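You operate a simulated robot arm through the tools that you are given. There is no shell and no other tool. Be economical: measure what you need, move in short steps, check, and stop when the job is done.

You are at the controls of a simulated robot arm. One attempt, no reset.

TASK
Tie the twisted sack with the purple loop, tag it and stand it on the green square.
Fine: draw the loop tight in the tie press and let its lever up again; the tag bears the word on the sack's label; the blue sack stays. Set down upright: twisted sack.

The check looks at the end state, three seconds after you hand in, the way a careful person would. Anything else that was tipped, shoved, dropped, spilled or broken makes it a failure.

THE ROBOT
A 7-joint arm with a fingered hand on a trunk, on a base that drives. Base frame: it is fixed to the floor where the robot stands at the start and does not move with it; the origin is under the middle of the robot, x ahead of it, y to its left, z up. Readings come in mm, degrees, newtons and seconds.
Its first joint turns from -166.0 to 166.0 degrees. Places, roughly: green square on the low table [900, -300, 500]; tie press lever [1200, -500, 1000]. Payload 4.7 kg.
The tool frame sits at the grasp point between the pads (the TCP): z along the fingers, y along the line on which they close. The tips reach 36 mm beyond it. The gripper opens to 120 mm. The gripper's body begins 42 mm behind the TCP. The gripper is a hand of 5 fingers: y runs from the thumb to the fingers, the wrist lies at [-18, -122, -210] in the tool frame, and closing takes about 1.5 s.
Orientation is that of the tool frame in the base frame, as a unit quaternion [x, y, z, w]. With the fingers straight down and the wrist toward the robot, the tool's x, y and z point along [0, 1, 0], [1, 0, 0] and [0, 0, -1] of the base frame.

THE INTERFACE
- The arm moves only by the tool step_arm. Its argument "plan" is a list of rows, each an object of numbers (a shift or turn left out is 0, a gripper value left out holds the last): "dx", "dy", "dz": the shift along the tool's x, y, z in units of 40 mm (1.0 is 40 mm); "rx", "ry", "rz": the turn, a rotation vector about the tool's x, y, z in units of 5 degrees (1.0 is 5 degrees); "grip": the gripper command, from -1 (fully open) to 1 (shut), values between in proportion. In form: [{"dx": .., "dy": .., "dz": .., "rx": .., "ry": .., "rz": .., "grip": ..}, ...]. A call has 1 to 8 rows; each row shifts and turns the commanded pose from where the row before left it, along the tool's axes as they then stand. A call with a number of a shift or a turn outside -1 to 1 is refused whole. Each row takes 0.2 s and may step no farther than 50 mm and 8.6 degrees from the row before; otherwise, or with a gripper value out of range, the whole call is refused. Where a pose cannot be reached the arm comes as near as it can. A force on the tool above 40 N (or 10 N above the force at the start of the call, whichever is more), or a blocked arm, ends the call early, and 0.2 s more pass. Each finger travels about 45 mm/s and halts on what it meets, pressing with about 31 N; the grip force reading is that of the motor and also rises with nothing between the fingers. The clock runs only during rows and for 0.2 s after the last one: add rows that do not move to give the fingers time. It gives the time, the measured TCP pose, the force on the tool (base axes), the opening and the grip force at its end, in the units of the frame above (readings bear some noise), with the torque about the TCP (base axes, N m) and any sound that the robot's microphone picked up, and new pictures: "show" is both (left out), scene, wrist or none.
- Cameras (640 x 400 px; columns grow to the right, rows downward): "scene" is now at [-238.3, 69.5, 1262.2]; the picture's right is [-0.12, -0.99, 0.00], its down [-0.07, 0.01, -1.00] and it looks along [0.99, -0.12, -0.07] (base axes); focal length 275 px, centre (320, 200). "wrist" rides on the gripper at [73, -91, -143] in the tool frame; the picture's right is [-0.80, 0.28, -0.53], its down [-0.53, -0.73, 0.42] and it looks along [-0.27, 0.62, 0.74] (tool axes); focal length 234 px, centre (320, 200). There is no depth. A picture from a camera that has moved, and an enlarged one, comes with that camera's place and axes in the base frame and with its lens.
- base_move(legs): drives the robot by 1 to 6 legs, each [ahead, turn to the left] in mm and degrees, along the robot's own axes; the way and the turn of a leg run together, so that a leg with both is an arc; at most 1500 mm and 180 degrees a leg. The arm and the cameras ride along, it lands a little off, and it stops where it bumps. It gives what a move gives, and a new picture of the scene camera.
- hand_shape(shape): the hand has 5 fingers and takes this shape, open, in about a second: jaw (thumb against the fingers, like two jaws); tri (thumb and two fingers); tip (a fingertip pinch); poke (one finger out to press); point (the index stretched); flat (the hand flat); cup (the hand cupped); fist (a fist). The gripper value then closes the fingers along that shape, each until it touches; the sizes above hold for jaw. It gives what a move gives, with no picture.
- head_to(pan, tilt): turns the head with the scene camera to pan (to the left, within 143 degrees either way) and tilt (down, from -29 to 69), counted from straight ahead of the robot. It gives what a move gives, and a new picture of the scene camera.
- inspect(camera, box): a new picture of the part [left, top, right, bottom] of that camera's present view, enlarged. It takes no simulated time.
- finish_job(): hands the job in; it is judged then, once.

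Go step by step. Nothing tells you exact positions but the pictures and the camera data: compare them with the known pose of the tool, close in by small moves and look again before you grip or let go. The budget is 120 turns and 260 pictures, counting those below and the enlarged ones. Unless the task says otherwise, let go and move clear before handing in, and close with one line.

The tools are called after "Emit:" by a JSON object that holds its "method" and its "body". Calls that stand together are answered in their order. step_arm: Moves the arm, as the interface text tells. Its arguments: {"type":"object","properties":{"plan":{"type":"array","items":{"type":"object","properties":{"dx":{"type":"number"},"dy":{"type":"number"},"dz":{"type":"number"},"rx":{"type":"number"},"ry":{"type":"number"},"rz":{"type":"number"},"grip":{"type":"number"}}}},"show":{"type":"string","enum":["both","scene","wrist","none"]}},"required":["plan"]} The other tools are called the same way: hand_shape (shape) gives the hand a shape; base_move (legs) drives the base; head_to (pan, tilt) turns the head that bears the scene camera; inspect (camera, box) takes an enlarged picture of a part of a camera's view; finish_job () hands the job in.

At the start:

```text
t: 0.0
eef_pos: [554.9, -107.7, 1365.0]
orientation: [0.707, 0.707, 0.0, 0.0]
force: [0.1, 0.2, 0.6]
ft_torque: [-0.02, -0.06, -0.03]
finger_gap: 119.4
gripper_force: 0.0
shape: jaw
robot x, y, heading: [-0.3, -4.7, -0.0]
head pan, tilt: [-6.7, 4.1]
```

scene: 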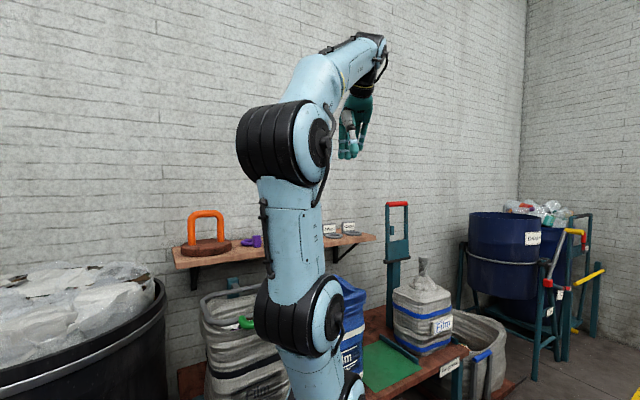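
wrist: 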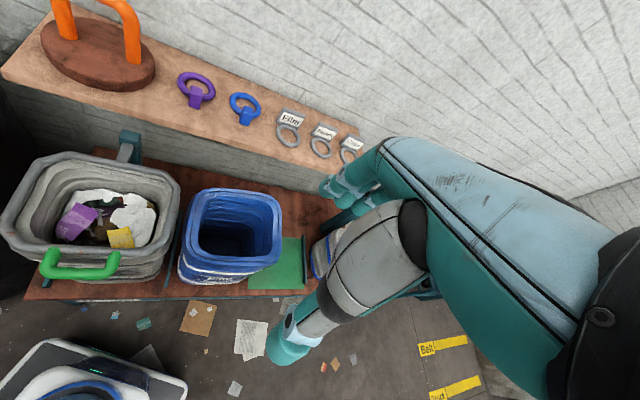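

I see a shelf with a purple loop, a blue loop and tags, plus a low table with the twisted sack (label "Film"?) and the press lever behind it. I'll look closer first.

Emit:
{"method": "inspect", "body": {"camera": "scene", "box": [320, 180, 520, 400]}}

Emit:
{"method": "inspect", "body": {"camera": "wrist", "box": [150, 50, 390, 200]}}

Emit:
{"method": "head_to", "body": {"pan": -25, "tilt": 25}}

```text
1.82 times, centred on (420, 290) of scene
camera zoom: at [-238.3, 69.5, 1262.2], right [-0.12, -0.99, 0.0], down [-0.07, 0.01, -1.0], along [0.99, -0.12, -0.07], focal length 500 px, centre (138, 36)
```

zoom: 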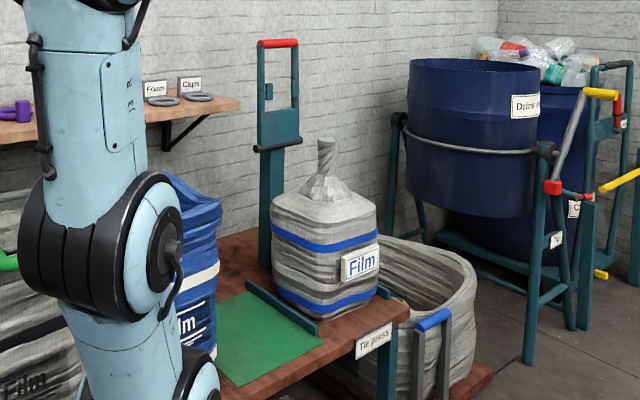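

```text
2.67 times, centred on (270, 125) of wrist
camera zoom: at [464.4, -34.2, 1508.1], right [0.28, -0.8, 0.53], down [-0.73, -0.53, -0.42], along [0.62, -0.27, -0.74], focal length 624 px, centre (453, 400)
```

zoom: 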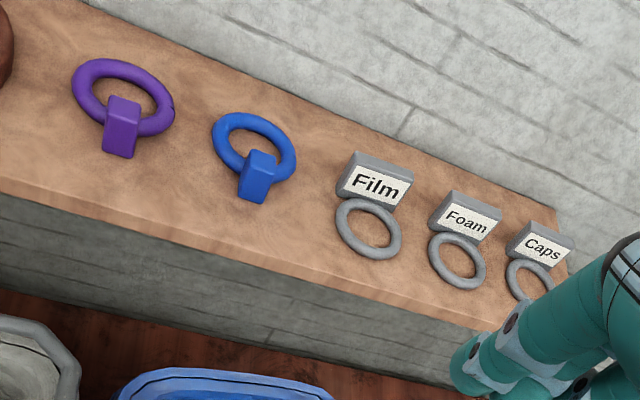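

```text
t: 0.8
eef_pos: [555.0, -107.6, 1365.1]
orientation: [0.707, 0.707, 0.0, 0.0]
force: [-0.5, -0.2, 0.0]
ft_torque: [0.04, 0.0, 0.0]
finger_gap: 119.5
gripper_force: 0.2
shape: jaw
robot x, y, heading: [-0.3, -2.6, -0.0]
head pan, tilt: [-25.0, 25.0]
camera scene: at [-245.7, 41.3, 1228.3], right [-0.42, -0.91, 0.0], down [-0.38, 0.18, -0.91], along [0.82, -0.38, -0.42], focal length 275 px, centre (320, 200)
```

scene: 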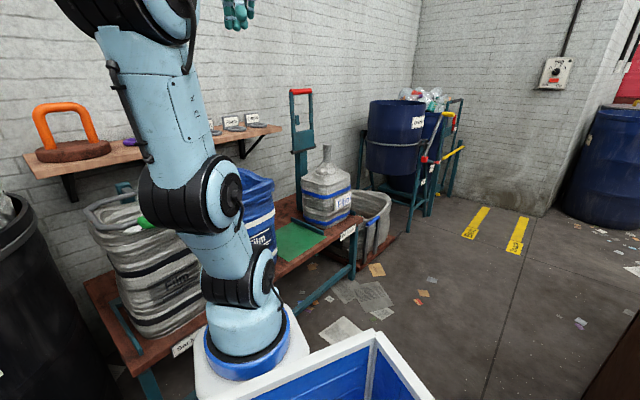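

The sack's label reads Film, and the Film tag is the leftmost one. I need the floor and table layout, so I'll look around.

Emit:
{"method": "head_to", "body": {"pan": -35, "tilt": 50}}

Emit:
{"method": "head_to", "body": {"pan": 25, "tilt": 40}}

```text
t: 1.7
eef_pos: [555.5, -107.4, 1364.4]
orientation: [0.708, 0.707, 0.0, 0.001]
force: [-0.5, -0.1, -0.4]
ft_torque: [0.03, 0.01, -0.02]
finger_gap: 119.6
gripper_force: 0.1
shape: jaw
robot x, y, heading: [-0.8, 0.3, -0.2]
head pan, tilt: [-35.0, 50.0]
camera scene: at [-266.1, 36.0, 1190.8], right [-0.57, -0.82, 0.0], down [-0.63, 0.44, -0.64], along [0.53, -0.37, -0.77], focal length 275 px, centre (320, 200)
```

scene: 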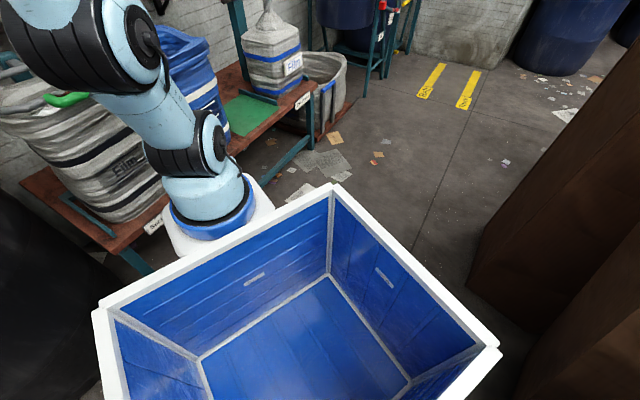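

```text
t: 3.0
eef_pos: [556.0, -107.7, 1364.4]
orientation: [0.707, 0.708, 0.0, 0.0]
force: [-0.7, -0.4, -0.3]
ft_torque: [-0.01, -0.01, -0.02]
finger_gap: 119.4
gripper_force: 0.1
shape: jaw
robot x, y, heading: [-0.1, -2.7, -0.2]
head pan, tilt: [25.0, 40.0]
camera scene: at [-252.1, 116.0, 1204.9], right [0.42, -0.91, 0.0], down [-0.58, -0.27, -0.77], along [0.69, 0.32, -0.64], focal length 275 px, centre (320, 200)
```

scene: 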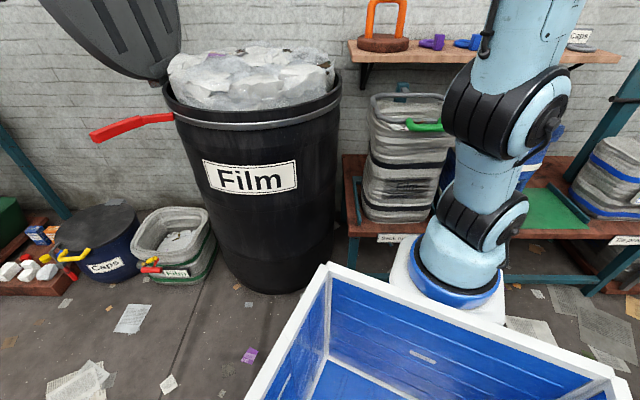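

The wall, shelf and table run about 25° oblique to my start frame. One standing point opposite the middle of the table should reach the shelf, sack, square and lever, so I'll drive there and face the wall.

Emit:
{"method": "base_move", "body": {"legs": [[0, -57.5], [590, 0], [0, 82.5]]}}

Emit:
{"method": "head_to", "body": {"pan": -25, "tilt": 25}}

```text
t: 12.6
eef_pos: [869.9, -327.0, 1365.3]
orientation: [0.51, 0.86, 0.0, -0.001]
force: [-0.8, -0.4, 0.2]
ft_torque: [-0.02, 0.01, 0.01]
finger_gap: 119.7
gripper_force: 0.1
shape: jaw
robot x, y, heading: [332.2, -496.8, 28.6]
head pan, tilt: [25.0, 40.0]
camera scene: at [55.0, -518.9, 1204.9], right [0.81, -0.59, 0.0], down [-0.38, -0.52, -0.77], along [0.45, 0.62, -0.64], focal length 275 px, centre (320, 200)
```

scene: 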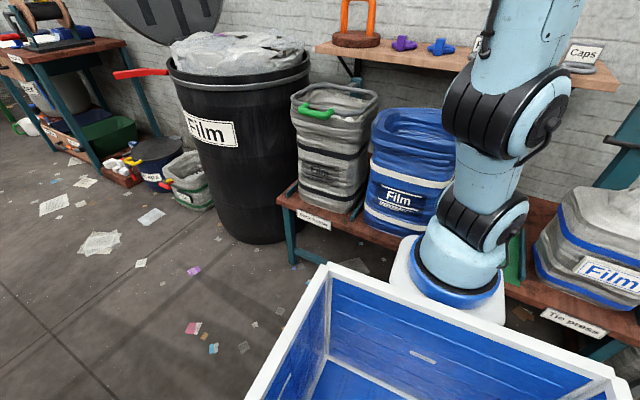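

```text
t: 13.7
eef_pos: [870.5, -325.6, 1365.9]
orientation: [0.509, 0.861, 0.0, 0.001]
force: [0.8, 0.3, 0.3]
ft_torque: [0.01, 0.03, 0.02]
finger_gap: 119.8
gripper_force: 0.0
shape: jaw
robot x, y, heading: [330.6, -500.6, 28.7]
head pan, tilt: [-25.0, 25.0]
camera scene: at [96.7, -581.4, 1228.2], right [0.07, -1.0, 0.0], down [-0.42, -0.03, -0.91], along [0.9, 0.06, -0.42], focal length 275 px, centre (320, 200)
```

scene: 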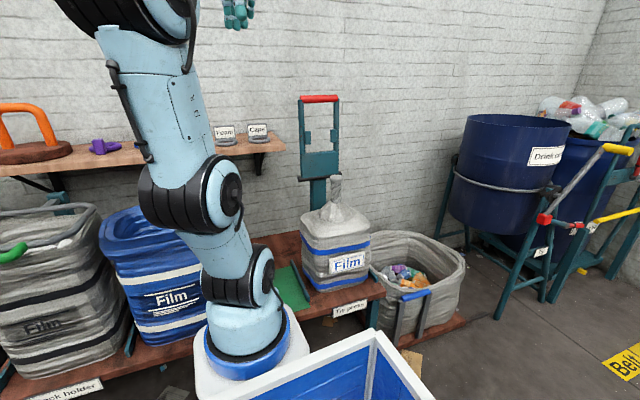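

Emit:
{"method": "inspect", "body": {"camera": "scene", "box": [240, 80, 400, 180]}}

Emit:
{"method": "inspect", "body": {"camera": "scene", "box": [240, 160, 420, 340]}}

Emit:
{"method": "inspect", "body": {"camera": "wrist", "box": [0, 0, 640, 400]}}

```text
4.00 times, centred on (320, 130) of scene
camera zoom: at [96.7, -581.4, 1228.2], right [0.07, -1.0, 0.0], down [-0.42, -0.03, -0.91], along [0.9, 0.06, -0.42], focal length 1100 px, centre (320, 480)
```

zoom: 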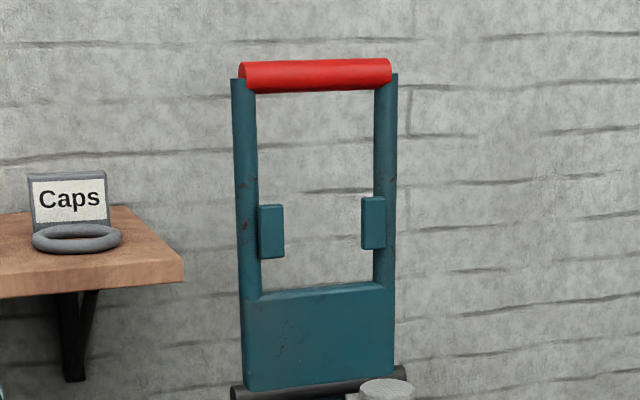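

```text
2.22 times, centred on (330, 250) of scene
camera zoom: at [96.7, -581.4, 1228.2], right [0.07, -1.0, 0.0], down [-0.42, -0.03, -0.91], along [0.9, 0.06, -0.42], focal length 611 px, centre (298, 89)
```

zoom: 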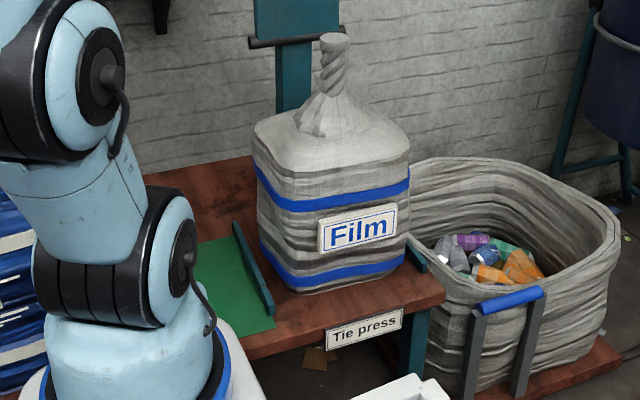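

```text
1.00 times, centred on (320, 200) of wrist (not enlarged: the box is as wide or as high as the picture)
camera zoom: at [755.7, -306.0, 1508.1], right [0.63, -0.57, 0.53], down [-0.39, -0.82, -0.42], along [0.67, 0.06, -0.74], focal length 234 px, centre (320, 200)
```

zoom: 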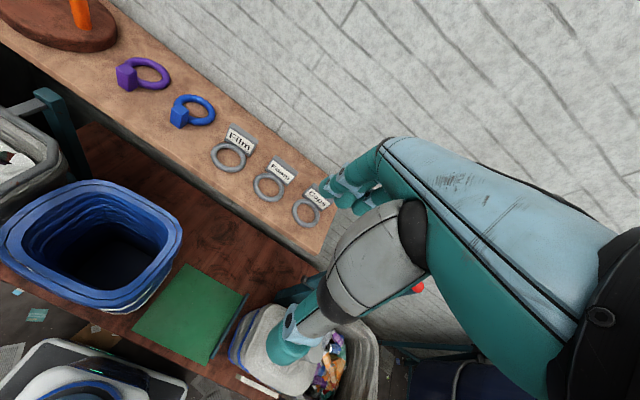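

The single standing point works. I'll rotate the hand so it closes along the wall direction, then go to the purple loop.

Emit:
{"method": "step_arm", "body": {"plan": [{"rz": -1}, {"rz": -1}, {"rz": -1}, {"rz": -1}, {"rz": -1}, {"rz": -1}, {"rz": -1}, {"rz": -1}], "show": "none"}}

Emit:
{"method": "step_arm", "body": {"plan": [{"rz": -1}, {"rz": -1}, {"rz": -1}, {"rz": -1}, {"rz": -1}, {"rz": -1}, {"rz": -1}, {"rz": -1}], "show": "none"}}

Emit:
{"method": "step_arm", "body": {"plan": [{"rz": -1}, {"rz": -1}, {"dy": 1}, {"dy": 1}, {"dy": 1}, {"dy": 1}, {"dy": 1}, {"dy": 1}]}}

```text
t: 15.5
eef_pos: [870.2, -325.2, 1365.5]
orientation: [0.183, 0.983, -0.001, -0.001]
force: [0.1, -1.0, -0.1]
ft_torque: [-0.03, -0.02, -0.01]
finger_gap: 119.6
gripper_force: 0.1
shape: jaw
robot x, y, heading: [328.0, -497.2, 28.8]
head pan, tilt: [-25.0, 25.0]
```

```text
t: 17.3
eef_pos: [873.9, -320.5, 1241.8]
orientation: [-0.163, 0.987, 0.0, 0.0]
force: [-0.9, 0.3, -0.1]
ft_torque: [-0.01, -0.04, 0.0]
finger_gap: 120.0
gripper_force: 0.0
shape: jaw
out of reach, approached as far as the arm can: row 3, 4, 5, 6, 7
robot x, y, heading: [332.8, -498.6, 28.7]
head pan, tilt: [-25.0, 25.0]
```

```text
t: 19.1
eef_pos: [762.5, -108.9, 1207.0]
orientation: [-0.248, 0.969, 0.0, 0.0]
force: [0.0, 0.8, 0.0]
ft_torque: [0.02, 0.01, 0.03]
finger_gap: 119.8
gripper_force: 0.1
shape: jaw
out of reach, approached as far as the arm can: row 1, 2
robot x, y, heading: [331.1, -502.1, 28.8]
head pan, tilt: [-25.0, 25.0]
camera scene: at [96.7, -581.5, 1228.3], right [0.07, -1.0, 0.0], down [-0.42, -0.03, -0.91], along [0.9, 0.06, -0.42], focal length 275 px, centre (320, 200)
camera wrist: at [744.1, -222.6, 1350.0], right [0.57, 0.63, 0.53], down [0.82, -0.39, -0.42], along [-0.07, 0.67, -0.74], focal length 234 px, centre (320, 200)
```

scene: 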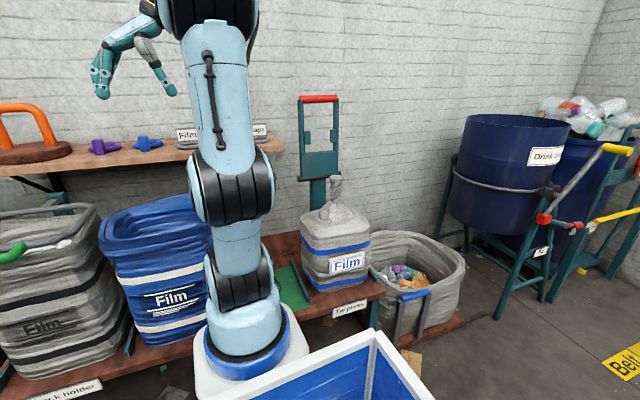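
wrist: 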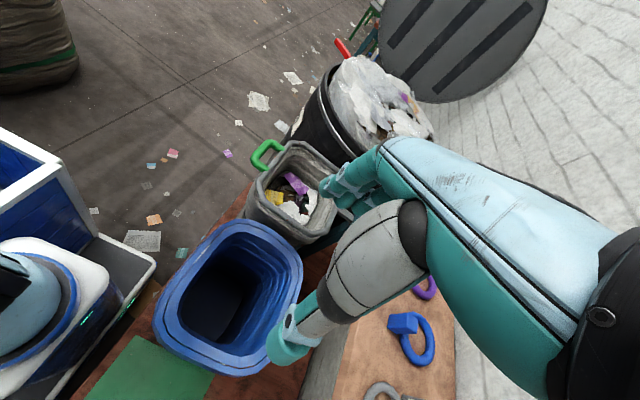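

Emit:
{"method": "step_arm", "body": {"plan": [{"dx": -0.93, "dy": 0.55, "dz": 0.1}, {"dx": -0.93, "dy": 0.55, "dz": 0.1}, {"dx": -0.93, "dy": 0.55, "dz": 0.1}, {"dx": -0.93, "dy": 0.55, "dz": 0.1}, {"dx": -0.93, "dy": 0.55, "dz": 0.1}, {"dx": -0.93, "dy": 0.55, "dz": 0.1}, {"dx": -0.93, "dy": 0.55, "dz": 0.1}]}}

Emit:
{"method": "head_to", "body": {"pan": 25, "tilt": 15}}

```text
t: 20.7
eef_pos: [915.2, 151.9, 1179.2]
orientation: [-0.247, 0.969, 0.0, 0.001]
force: [-0.5, -0.8, 0.8]
ft_torque: [0.05, -0.03, -0.02]
finger_gap: 119.8
gripper_force: 0.1
shape: jaw
robot x, y, heading: [329.4, -500.7, 28.6]
head pan, tilt: [-25.0, 25.0]
camera scene: at [96.4, -581.6, 1228.2], right [0.07, -1.0, 0.0], down [-0.42, -0.03, -0.91], along [0.9, 0.06, -0.42], focal length 275 px, centre (320, 200)
camera wrist: at [896.7, 37.9, 1322.0], right [0.57, 0.63, 0.53], down [0.82, -0.39, -0.42], along [-0.06, 0.67, -0.74], focal length 234 px, centre (320, 200)
```

scene: 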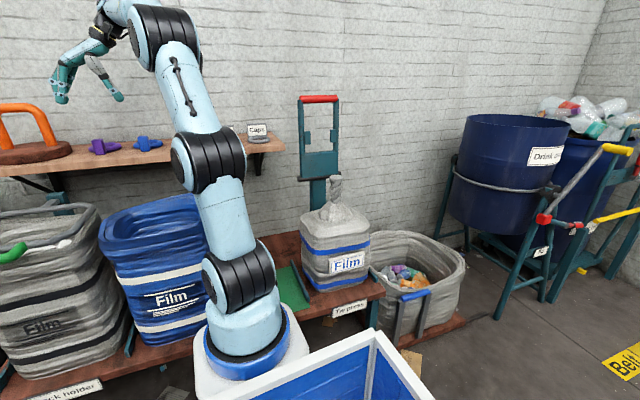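
wrist: 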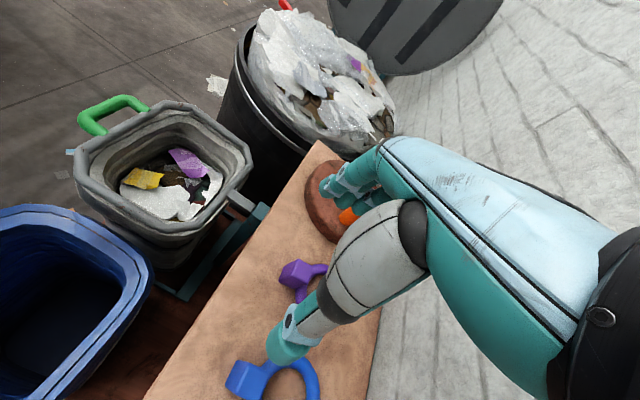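

```text
t: 21.9
eef_pos: [915.6, 152.3, 1179.4]
orientation: [-0.248, 0.969, 0.0, 0.0]
force: [0.1, -0.3, -0.3]
ft_torque: [0.01, 0.0, 0.02]
finger_gap: 120.0
gripper_force: 0.1
shape: jaw
robot x, y, heading: [330.6, -498.6, 28.7]
head pan, tilt: [25.0, 15.0]
camera scene: at [60.1, -512.1, 1244.5], right [0.81, -0.59, 0.0], down [-0.15, -0.21, -0.97], along [0.57, 0.78, -0.26], focal length 275 px, centre (320, 200)
```

scene: 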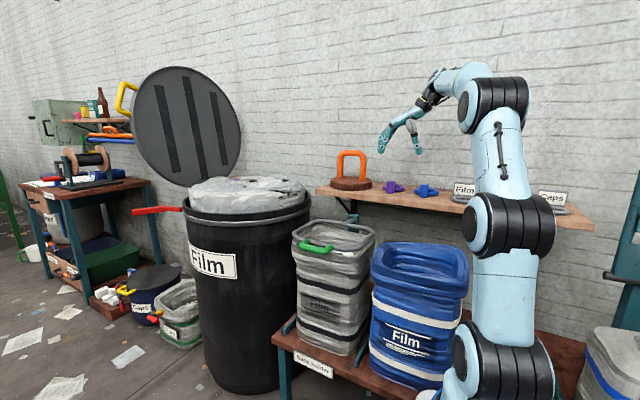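

Emit:
{"method": "inspect", "body": {"camera": "wrist", "box": [220, 230, 380, 390]}}

Emit:
{"method": "inspect", "body": {"camera": "scene", "box": [340, 110, 480, 220]}}

```text
2.50 times, centred on (300, 310) of wrist
camera zoom: at [896.7, 37.9, 1321.4], right [0.57, 0.63, 0.53], down [0.82, -0.39, -0.42], along [-0.07, 0.67, -0.74], focal length 585 px, centre (370, -75)
```

zoom: 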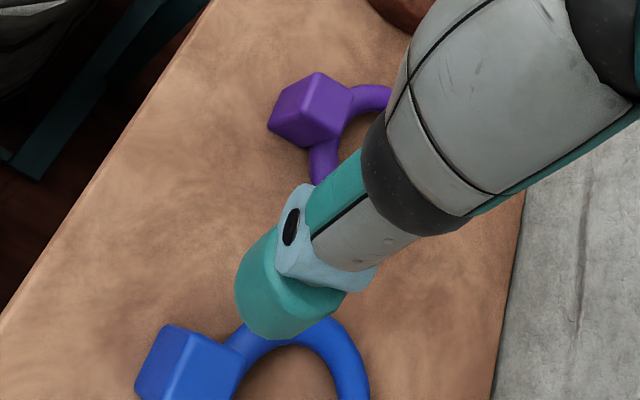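

```text
3.64 times, centred on (410, 165) of scene
camera zoom: at [60.1, -512.1, 1244.5], right [0.81, -0.59, 0.0], down [-0.15, -0.21, -0.97], along [0.57, 0.78, -0.26], focal length 1000 px, centre (-7, 327)
```

zoom: 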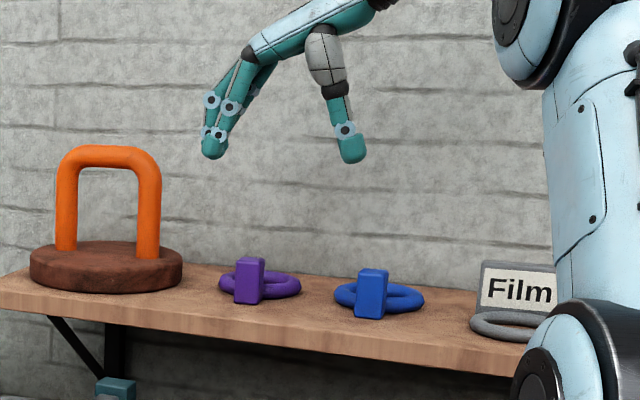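

Emit:
{"method": "hand_shape", "body": {"shape": "tip"}}

Emit:
{"method": "inspect", "body": {"camera": "wrist", "box": [230, 130, 430, 380]}}

Emit:
{"method": "inspect", "body": {"camera": "scene", "box": [340, 110, 480, 220]}}

```text
t: 22.8
eef_pos: [916.2, 152.3, 1178.4]
orientation: [-0.247, 0.969, 0.0, 0.0]
force: [-0.3, -0.7, -1.0]
ft_torque: [0.0, 0.0, 0.01]
finger_gap: 120.0
gripper_force: 0.0
shape: tip
robot x, y, heading: [332.6, -498.7, 28.6]
head pan, tilt: [25.0, 15.0]
```

```text
1.60 times, centred on (330, 255) of wrist
camera zoom: at [896.7, 37.8, 1321.4], right [0.57, 0.63, 0.53], down [0.82, -0.39, -0.42], along [-0.07, 0.67, -0.74], focal length 375 px, centre (304, 112)
```

zoom: 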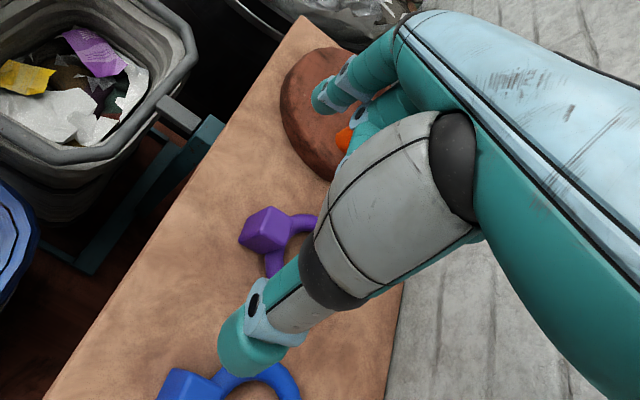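

```text
3.64 times, centred on (410, 165) of scene
camera zoom: at [60.0, -512.1, 1244.5], right [0.81, -0.59, 0.0], down [-0.15, -0.21, -0.97], along [0.57, 0.78, -0.26], focal length 1000 px, centre (-7, 327)
```

zoom: 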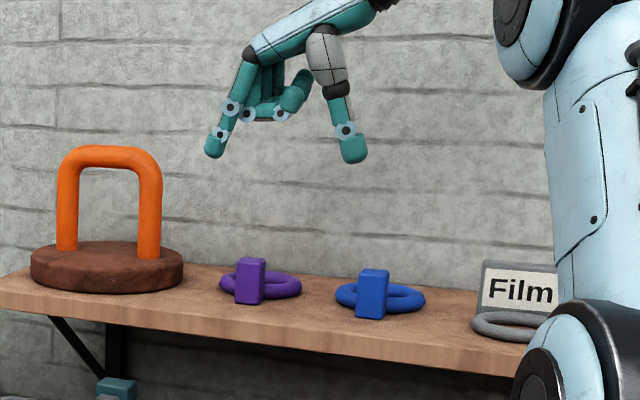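

In the tip shape the index and thumb pinch, with the other fingers curled away. I'll tilt the hand 30° back and approach the purple block.

Emit:
{"method": "step_arm", "body": {"plan": [{"rz": 1}, {"ry": -1}, {"ry": -1}, {"ry": -1}, {"ry": -1}, {"ry": -1}, {"ry": -1}, {"dx": 0.5, "dy": 0.5, "dz": 0.5}]}}

```text
t: 24.6
eef_pos: [902.7, 166.1, 1152.3]
orientation: [-0.198, 0.945, 0.053, 0.254]
force: [-0.9, 0.0, 0.1]
ft_torque: [0.02, -0.01, 0.01]
finger_gap: 119.7
gripper_force: 0.1
shape: tip
robot x, y, heading: [332.1, -493.9, 28.5]
head pan, tilt: [25.0, 15.0]
camera scene: at [59.9, -512.2, 1244.5], right [0.81, -0.59, 0.0], down [-0.15, -0.21, -0.97], along [0.57, 0.78, -0.26], focal length 275 px, centre (320, 200)
camera wrist: at [815.5, 28.1, 1239.5], right [0.28, 0.43, 0.86], down [0.91, -0.4, -0.1], along [0.3, 0.81, -0.5], focal length 234 px, centre (320, 200)
```

scene: 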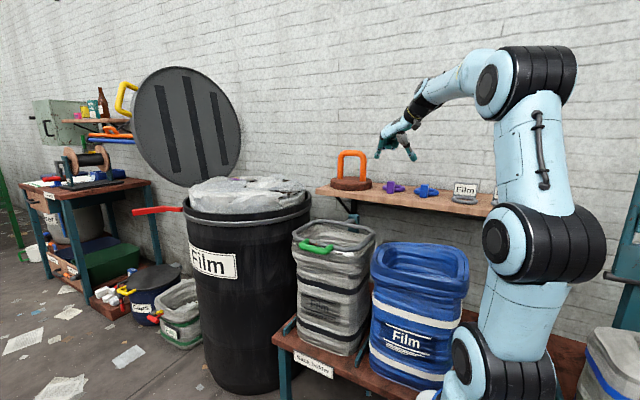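
wrist: 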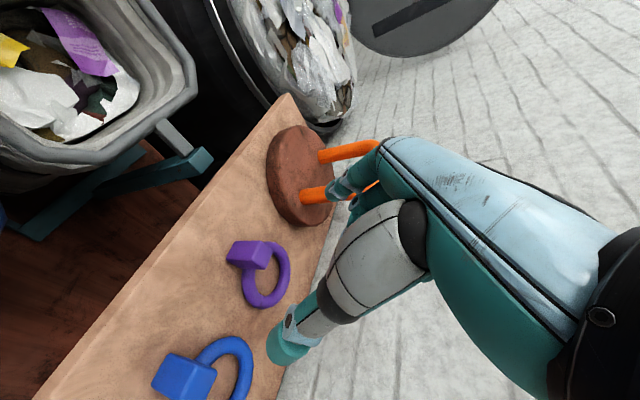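

Emit:
{"method": "inspect", "body": {"camera": "wrist", "box": [200, 210, 330, 340]}}

Emit:
{"method": "inspect", "body": {"camera": "scene", "box": [340, 110, 480, 220]}}

```text
3.08 times, centred on (265, 275) of wrist
camera zoom: at [815.5, 28.1, 1239.5], right [0.28, 0.43, 0.86], down [0.91, -0.4, -0.1], along [0.3, 0.81, -0.5], focal length 720 px, centre (489, -31)
```

zoom: 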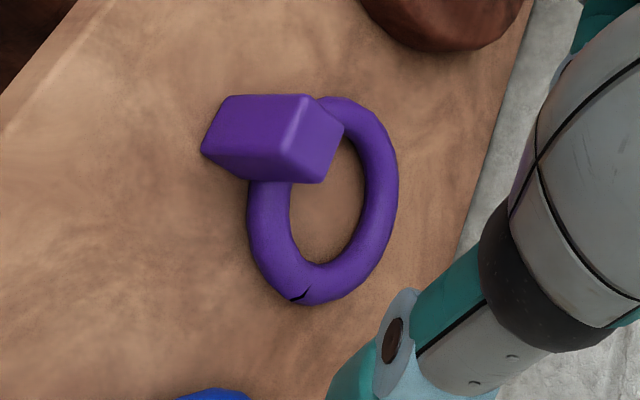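

```text
3.64 times, centred on (410, 165) of scene
camera zoom: at [59.9, -512.2, 1244.5], right [0.81, -0.59, 0.0], down [-0.15, -0.21, -0.97], along [0.57, 0.78, -0.26], focal length 1000 px, centre (-7, 327)
```

zoom: 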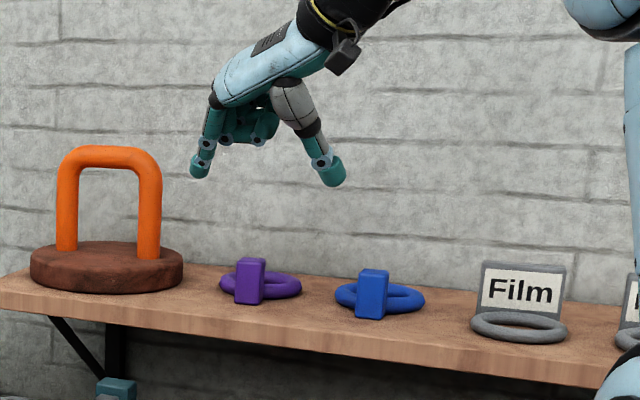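

Emit:
{"method": "step_arm", "body": {"plan": [{"dx": 0.45, "dy": 0.2, "dz": 0.3, "grip": -0.2}, {"dx": 0.43, "dy": 0.2, "dz": 0.3}, {"dz": 0.6}, {"dz": 0.6}, {}, {}]}}

Emit:
{"method": "inspect", "body": {"camera": "scene", "box": [340, 110, 480, 220]}}

Emit:
{"method": "inspect", "body": {"camera": "wrist", "box": [240, 130, 400, 290]}}

```text
t: 26.0
eef_pos: [898.9, 182.4, 1072.7]
orientation: [-0.199, 0.946, 0.052, 0.253]
force: [-0.2, 0.4, -0.2]
ft_torque: [0.03, 0.0, 0.04]
finger_gap: 72.4
gripper_force: 0.0
shape: tip
robot x, y, heading: [331.0, -498.7, 28.9]
head pan, tilt: [25.0, 15.0]
camera scene: at [60.0, -512.1, 1244.5], right [0.81, -0.59, 0.0], down [-0.15, -0.21, -0.97], along [0.57, 0.78, -0.26], focal length 275 px, centre (320, 200)
camera wrist: at [813.8, 45.6, 1160.2], right [0.28, 0.43, 0.86], down [0.91, -0.4, -0.1], along [0.3, 0.81, -0.51], focal length 234 px, centre (320, 200)
```

scene: 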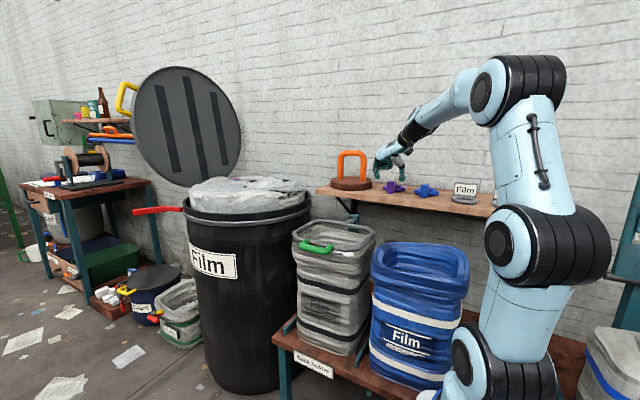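
wrist: 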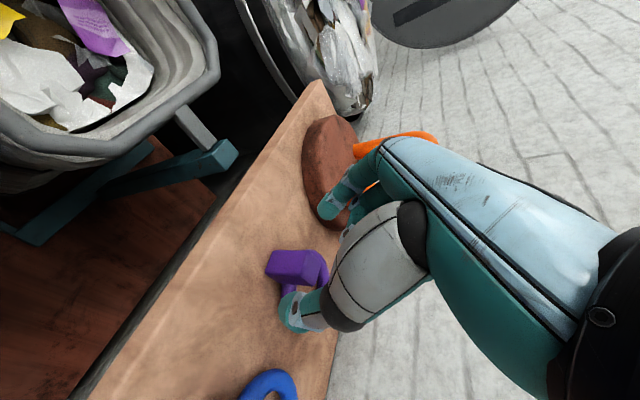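

```text
3.64 times, centred on (410, 165) of scene
camera zoom: at [60.0, -512.1, 1244.5], right [0.81, -0.59, 0.0], down [-0.15, -0.21, -0.97], along [0.57, 0.78, -0.26], focal length 1000 px, centre (-7, 327)
```

zoom: 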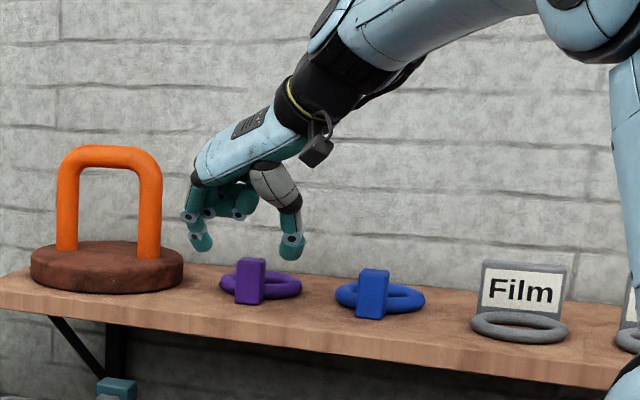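

```text
2.50 times, centred on (320, 210) of wrist
camera zoom: at [813.8, 45.6, 1160.2], right [0.28, 0.43, 0.86], down [0.91, -0.4, -0.1], along [0.3, 0.81, -0.51], focal length 585 px, centre (320, 175)
```

zoom: 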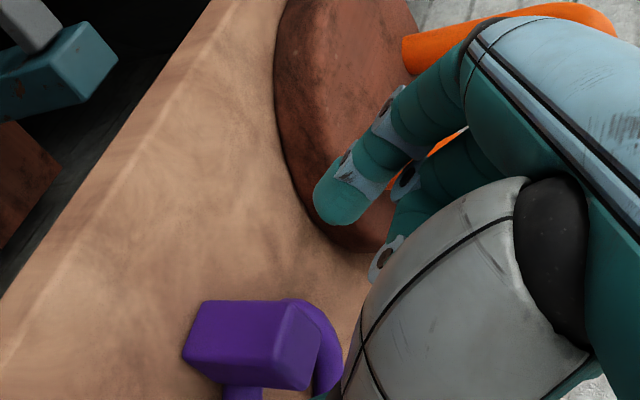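

Emit:
{"method": "step_arm", "body": {"plan": [{"grip": 0.1}, {}, {"dz": 0.4}, {"dz": 0.4}, {"dz": 0.35}, {}]}}

Emit:
{"method": "inspect", "body": {"camera": "scene", "box": [340, 110, 480, 220]}}

Emit:
{"method": "inspect", "body": {"camera": "wrist", "box": [240, 130, 400, 290]}}

```text
t: 27.4
eef_pos: [920.8, 191.3, 1031.0]
orientation: [-0.199, 0.945, 0.053, 0.253]
force: [-0.3, -0.6, 0.4]
ft_torque: [-0.02, -0.01, -0.02]
finger_gap: 54.5
gripper_force: 0.1
shape: tip
robot x, y, heading: [331.2, -498.6, 28.6]
head pan, tilt: [25.0, 15.0]
camera scene: at [60.0, -512.1, 1244.5], right [0.81, -0.59, 0.0], down [-0.15, -0.21, -0.97], along [0.57, 0.78, -0.26], focal length 275 px, centre (320, 200)
camera wrist: at [835.3, 54.1, 1119.2], right [0.28, 0.43, 0.86], down [0.91, -0.4, -0.1], along [0.3, 0.81, -0.51], focal length 234 px, centre (320, 200)
```

scene: 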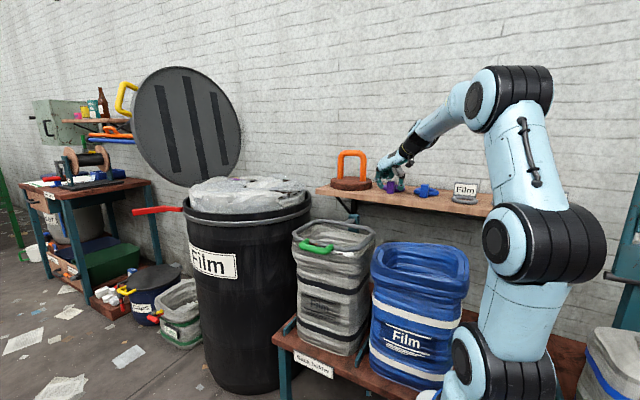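
wrist: 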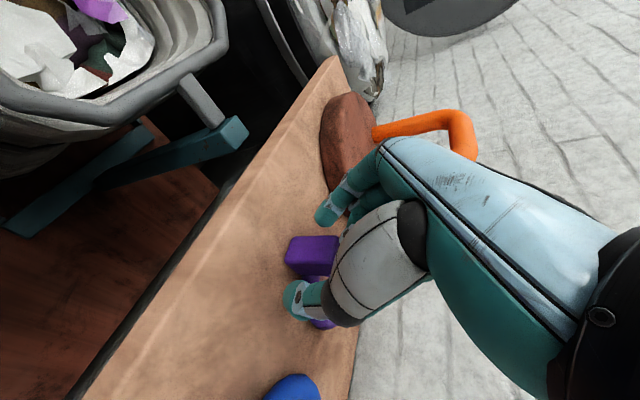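

```text
3.64 times, centred on (410, 165) of scene
camera zoom: at [60.0, -512.1, 1244.5], right [0.81, -0.59, 0.0], down [-0.15, -0.21, -0.97], along [0.57, 0.78, -0.26], focal length 1000 px, centre (-7, 327)
```

zoom: 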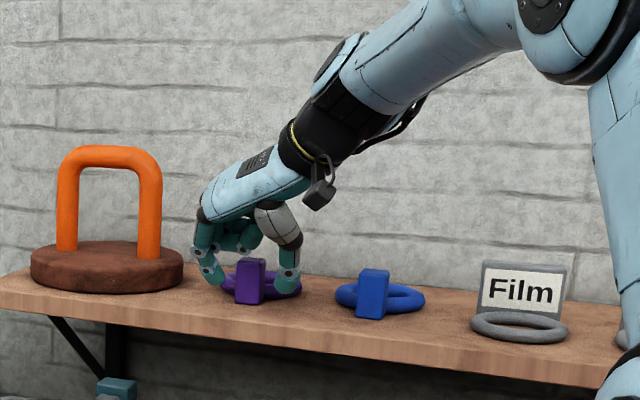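

```text
2.50 times, centred on (320, 210) of wrist
camera zoom: at [835.3, 54.1, 1119.2], right [0.28, 0.43, 0.86], down [0.91, -0.4, -0.1], along [0.3, 0.81, -0.51], focal length 585 px, centre (320, 175)
```

zoom: 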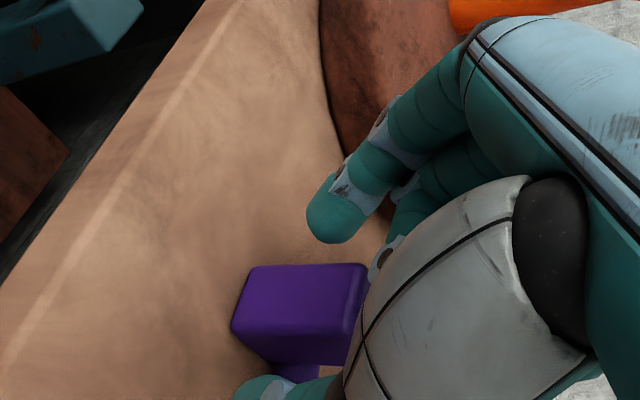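

Emit:
{"method": "step_arm", "body": {"plan": [{"grip": 0.4}, {"grip": 0.8}, {"grip": 0.8}, {}, {}, {}, {}]}}

Emit:
{"method": "inspect", "body": {"camera": "scene", "box": [340, 110, 480, 220]}}

Emit:
{"method": "inspect", "body": {"camera": "wrist", "box": [240, 130, 400, 290]}}

```text
t: 29.0
eef_pos: [922.3, 190.0, 1031.0]
orientation: [-0.197, 0.946, 0.052, 0.253]
force: [-0.2, 0.4, 0.3]
ft_torque: [0.0, 0.05, 0.01]
finger_gap: 23.5
gripper_force: 30.8
shape: tip
robot x, y, heading: [326.2, -498.8, 28.8]
head pan, tilt: [25.0, 15.0]
camera scene: at [60.0, -512.1, 1244.5], right [0.81, -0.59, 0.0], down [-0.15, -0.21, -0.97], along [0.57, 0.78, -0.26], focal length 275 px, centre (320, 200)
camera wrist: at [835.3, 54.0, 1119.2], right [0.28, 0.43, 0.86], down [0.91, -0.4, -0.1], along [0.3, 0.81, -0.51], focal length 234 px, centre (320, 200)
```

scene: 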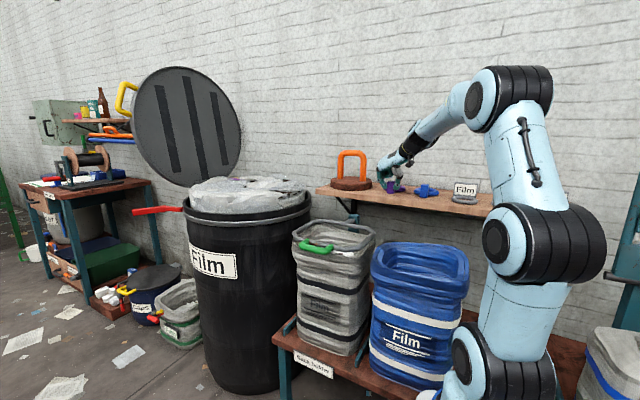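
wrist: 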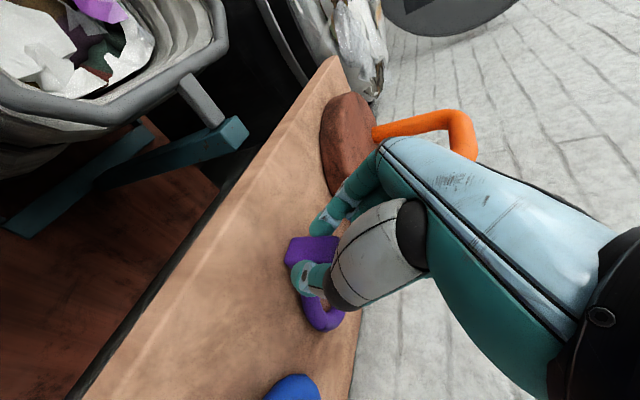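

```text
3.64 times, centred on (410, 165) of scene
camera zoom: at [60.0, -512.1, 1244.5], right [0.81, -0.59, 0.0], down [-0.15, -0.21, -0.97], along [0.57, 0.78, -0.26], focal length 1000 px, centre (-7, 327)
```

zoom: 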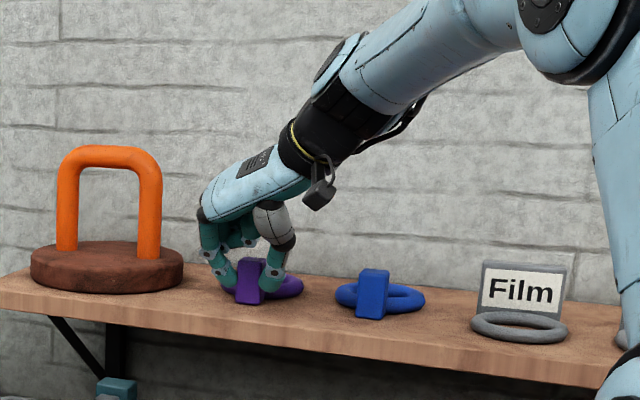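

```text
2.50 times, centred on (320, 210) of wrist
camera zoom: at [835.3, 54.0, 1119.2], right [0.28, 0.43, 0.86], down [0.91, -0.4, -0.1], along [0.3, 0.81, -0.51], focal length 585 px, centre (320, 175)
```

zoom: 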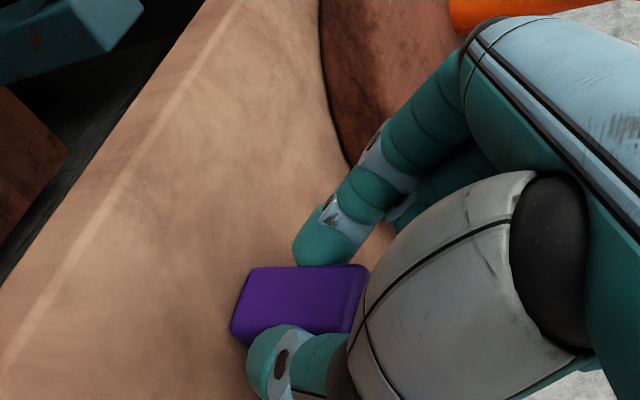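

Emit:
{"method": "step_arm", "body": {"plan": [{"dx": -0.25, "dz": -0.43, "grip": 0.9}, {"dx": -0.5, "dz": -0.86}, {"dx": -0.5, "dz": -0.86}, {"dx": -0.5, "dz": -0.86}, {"dx": -0.25, "dz": -0.43}]}}

Emit:
{"method": "inspect", "body": {"camera": "wrist", "box": [240, 170, 400, 330]}}

Emit:
{"method": "inspect", "body": {"camera": "scene", "box": [340, 90, 480, 200]}}

```text
t: 30.2
eef_pos: [922.4, 192.6, 1190.8]
orientation: [-0.199, 0.945, 0.053, 0.253]
force: [-0.2, -0.4, -0.9]
ft_torque: [-0.03, 0.05, 0.01]
finger_gap: 23.6
gripper_force: 30.7
shape: tip
robot x, y, heading: [334.2, -498.9, 28.8]
head pan, tilt: [25.0, 15.0]
camera scene: at [60.0, -512.0, 1244.5], right [0.81, -0.59, 0.0], down [-0.15, -0.21, -0.97], along [0.57, 0.78, -0.26], focal length 275 px, centre (320, 200)
camera wrist: at [836.1, 54.8, 1278.0], right [0.28, 0.43, 0.86], down [0.91, -0.4, -0.1], along [0.3, 0.81, -0.51], focal length 234 px, centre (320, 200)
```

scene: 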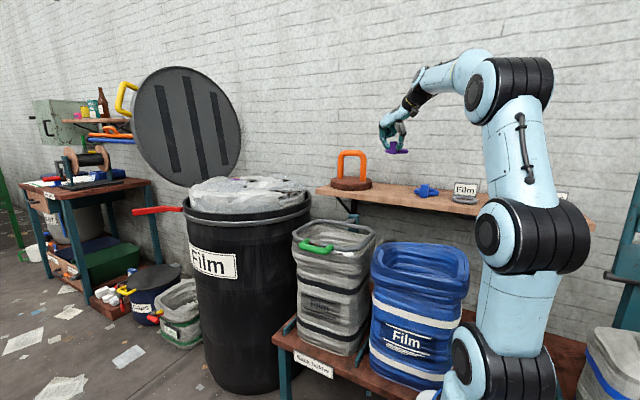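
wrist: 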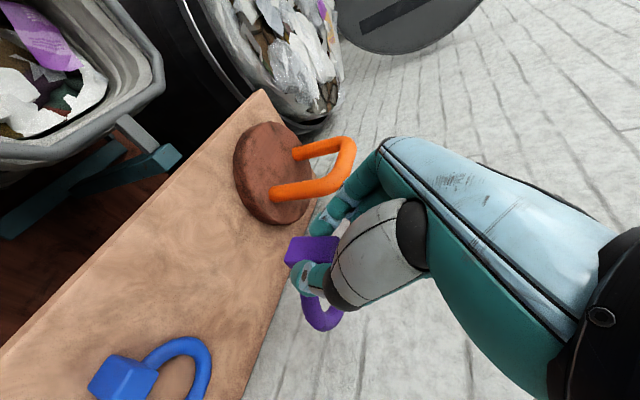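

```text
2.50 times, centred on (320, 250) of wrist
camera zoom: at [836.1, 54.8, 1278.0], right [0.28, 0.43, 0.86], down [0.91, -0.4, -0.1], along [0.3, 0.81, -0.51], focal length 585 px, centre (320, 75)
```

zoom: 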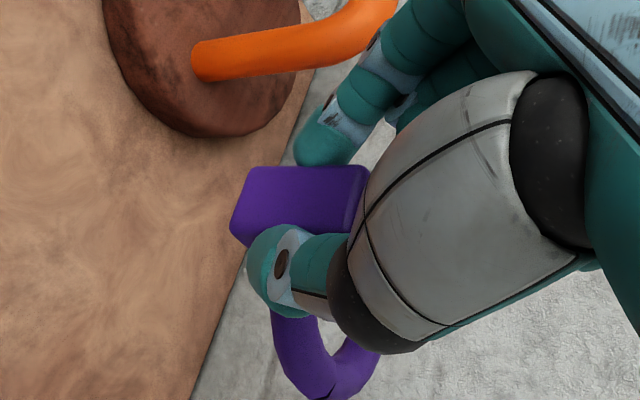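

```text
3.64 times, centred on (410, 145) of scene
camera zoom: at [60.0, -512.0, 1244.5], right [0.81, -0.59, 0.0], down [-0.15, -0.21, -0.97], along [0.57, 0.78, -0.26], focal length 1000 px, centre (-7, 400)
```

zoom: 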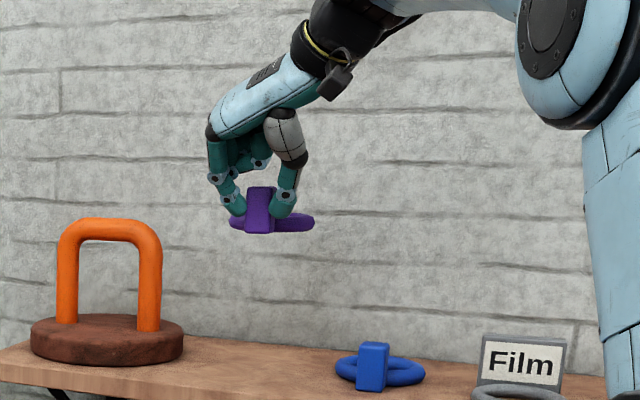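

Loop held level. Moving across to the neck at safe height.

Emit:
{"method": "step_arm", "body": {"plan": [{"dx": 0.362, "dz": -0.209, "dy": -0.958}, {"dx": 0.362, "dz": -0.209, "dy": -0.958}, {"dx": 0.362, "dz": -0.209, "dy": -0.958}, {"dx": 0.362, "dz": -0.209, "dy": -0.958}, {"dx": 0.362, "dz": -0.209, "dy": -0.958}, {"dx": 0.362, "dz": -0.209, "dy": -0.958}, {"dx": 0.362, "dz": -0.209, "dy": -0.958}, {"dx": 0.362, "dz": -0.209, "dy": -0.958}], "show": "none"}}

Emit:
{"method": "head_to", "body": {"pan": -30, "tilt": 20}}

```text
t: 32.0
eef_pos: [922.1, -144.3, 1191.6]
orientation: [-0.199, 0.945, 0.053, 0.254]
force: [0.4, -0.2, -0.4]
ft_torque: [-0.03, 0.0, 0.01]
finger_gap: 23.8
gripper_force: 31.0
shape: tip
robot x, y, heading: [331.9, -497.4, 29.0]
head pan, tilt: [25.0, 15.0]
```

```text
t: 33.3
eef_pos: [921.2, -144.0, 1191.4]
orientation: [-0.199, 0.945, 0.053, 0.254]
force: [0.0, 0.0, -0.5]
ft_torque: [-0.03, 0.06, -0.02]
finger_gap: 23.5
gripper_force: 31.2
shape: tip
robot x, y, heading: [328.5, -496.7, 28.7]
head pan, tilt: [-30.0, 20.0]
camera scene: at [97.8, -589.4, 1236.4], right [-0.02, -1.0, 0.0], down [-0.34, 0.01, -0.94], along [0.94, -0.02, -0.34], focal length 275 px, centre (320, 200)
```

scene: 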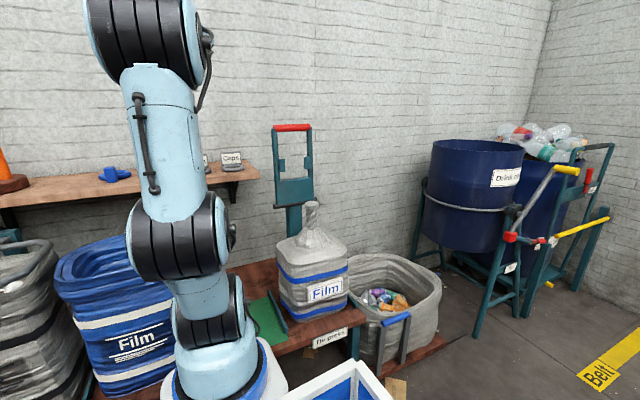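

Emit:
{"method": "step_arm", "body": {"plan": [{"dx": 0.362, "dz": -0.209, "dy": -0.958}, {"dx": 0.362, "dz": -0.209, "dy": -0.958}, {"dx": 0.362, "dz": -0.209, "dy": -0.958}, {"dx": 0.362, "dz": -0.209, "dy": -0.958}, {"dx": 0.362, "dz": -0.209, "dy": -0.958}, {"dx": 0.362, "dz": -0.209, "dy": -0.958}, {"dx": 0.362, "dz": -0.209, "dy": -0.958}]}}

```text
t: 34.9
eef_pos: [921.9, -436.2, 1192.5]
orientation: [-0.199, 0.945, 0.053, 0.253]
force: [-0.6, 0.5, 0.0]
ft_torque: [-0.05, -0.04, 0.01]
finger_gap: 23.6
gripper_force: 31.2
shape: tip
robot x, y, heading: [331.5, -498.5, 28.7]
head pan, tilt: [-30.0, 20.0]
camera scene: at [97.8, -589.5, 1236.4], right [-0.02, -1.0, 0.0], down [-0.34, 0.01, -0.94], along [0.94, -0.02, -0.34], focal length 275 px, centre (320, 200)
camera wrist: at [835.9, -573.8, 1280.6], right [0.28, 0.43, 0.86], down [0.91, -0.4, -0.1], along [0.3, 0.81, -0.51], focal length 234 px, centre (320, 200)
```

scene: 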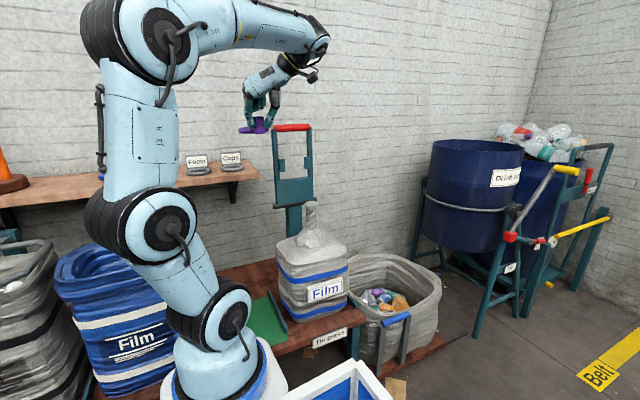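
wrist: 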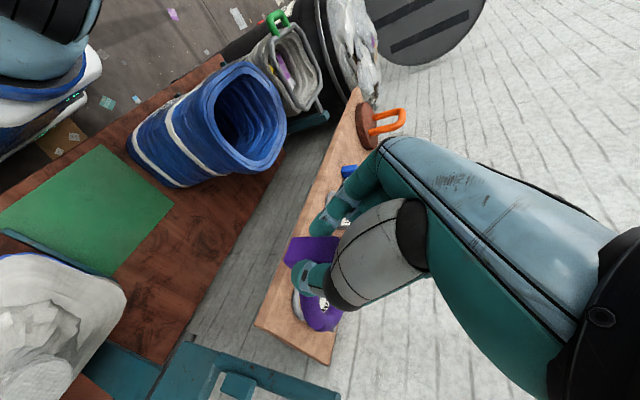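

Emit:
{"method": "inspect", "body": {"camera": "wrist", "box": [0, 240, 256, 400]}}

Emit:
{"method": "inspect", "body": {"camera": "scene", "box": [220, 100, 380, 280]}}

```text
2.50 times, centred on (128, 320) of wrist
camera zoom: at [835.9, -573.8, 1280.6], right [0.28, 0.43, 0.86], down [0.91, -0.4, -0.1], along [0.3, 0.81, -0.51], focal length 585 px, centre (800, -100)
```

zoom: 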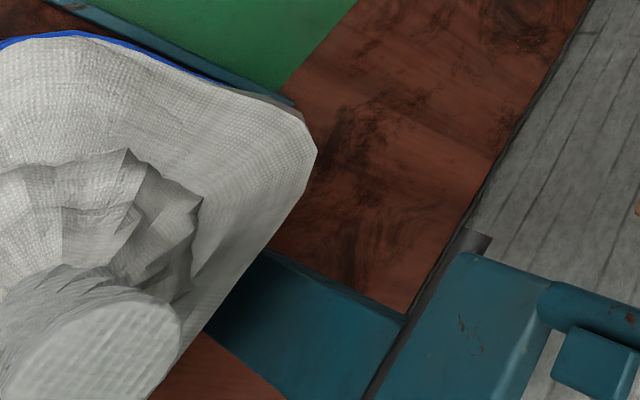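

```text
2.22 times, centred on (300, 190) of scene
camera zoom: at [97.8, -589.5, 1236.4], right [-0.02, -1.0, 0.0], down [-0.34, 0.01, -0.94], along [0.94, -0.02, -0.34], focal length 611 px, centre (364, 222)
```

zoom: 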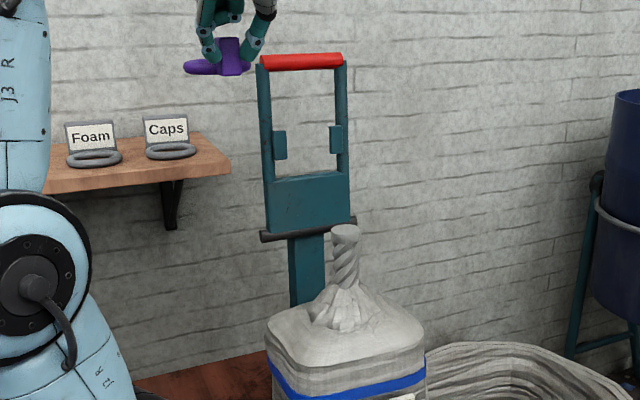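

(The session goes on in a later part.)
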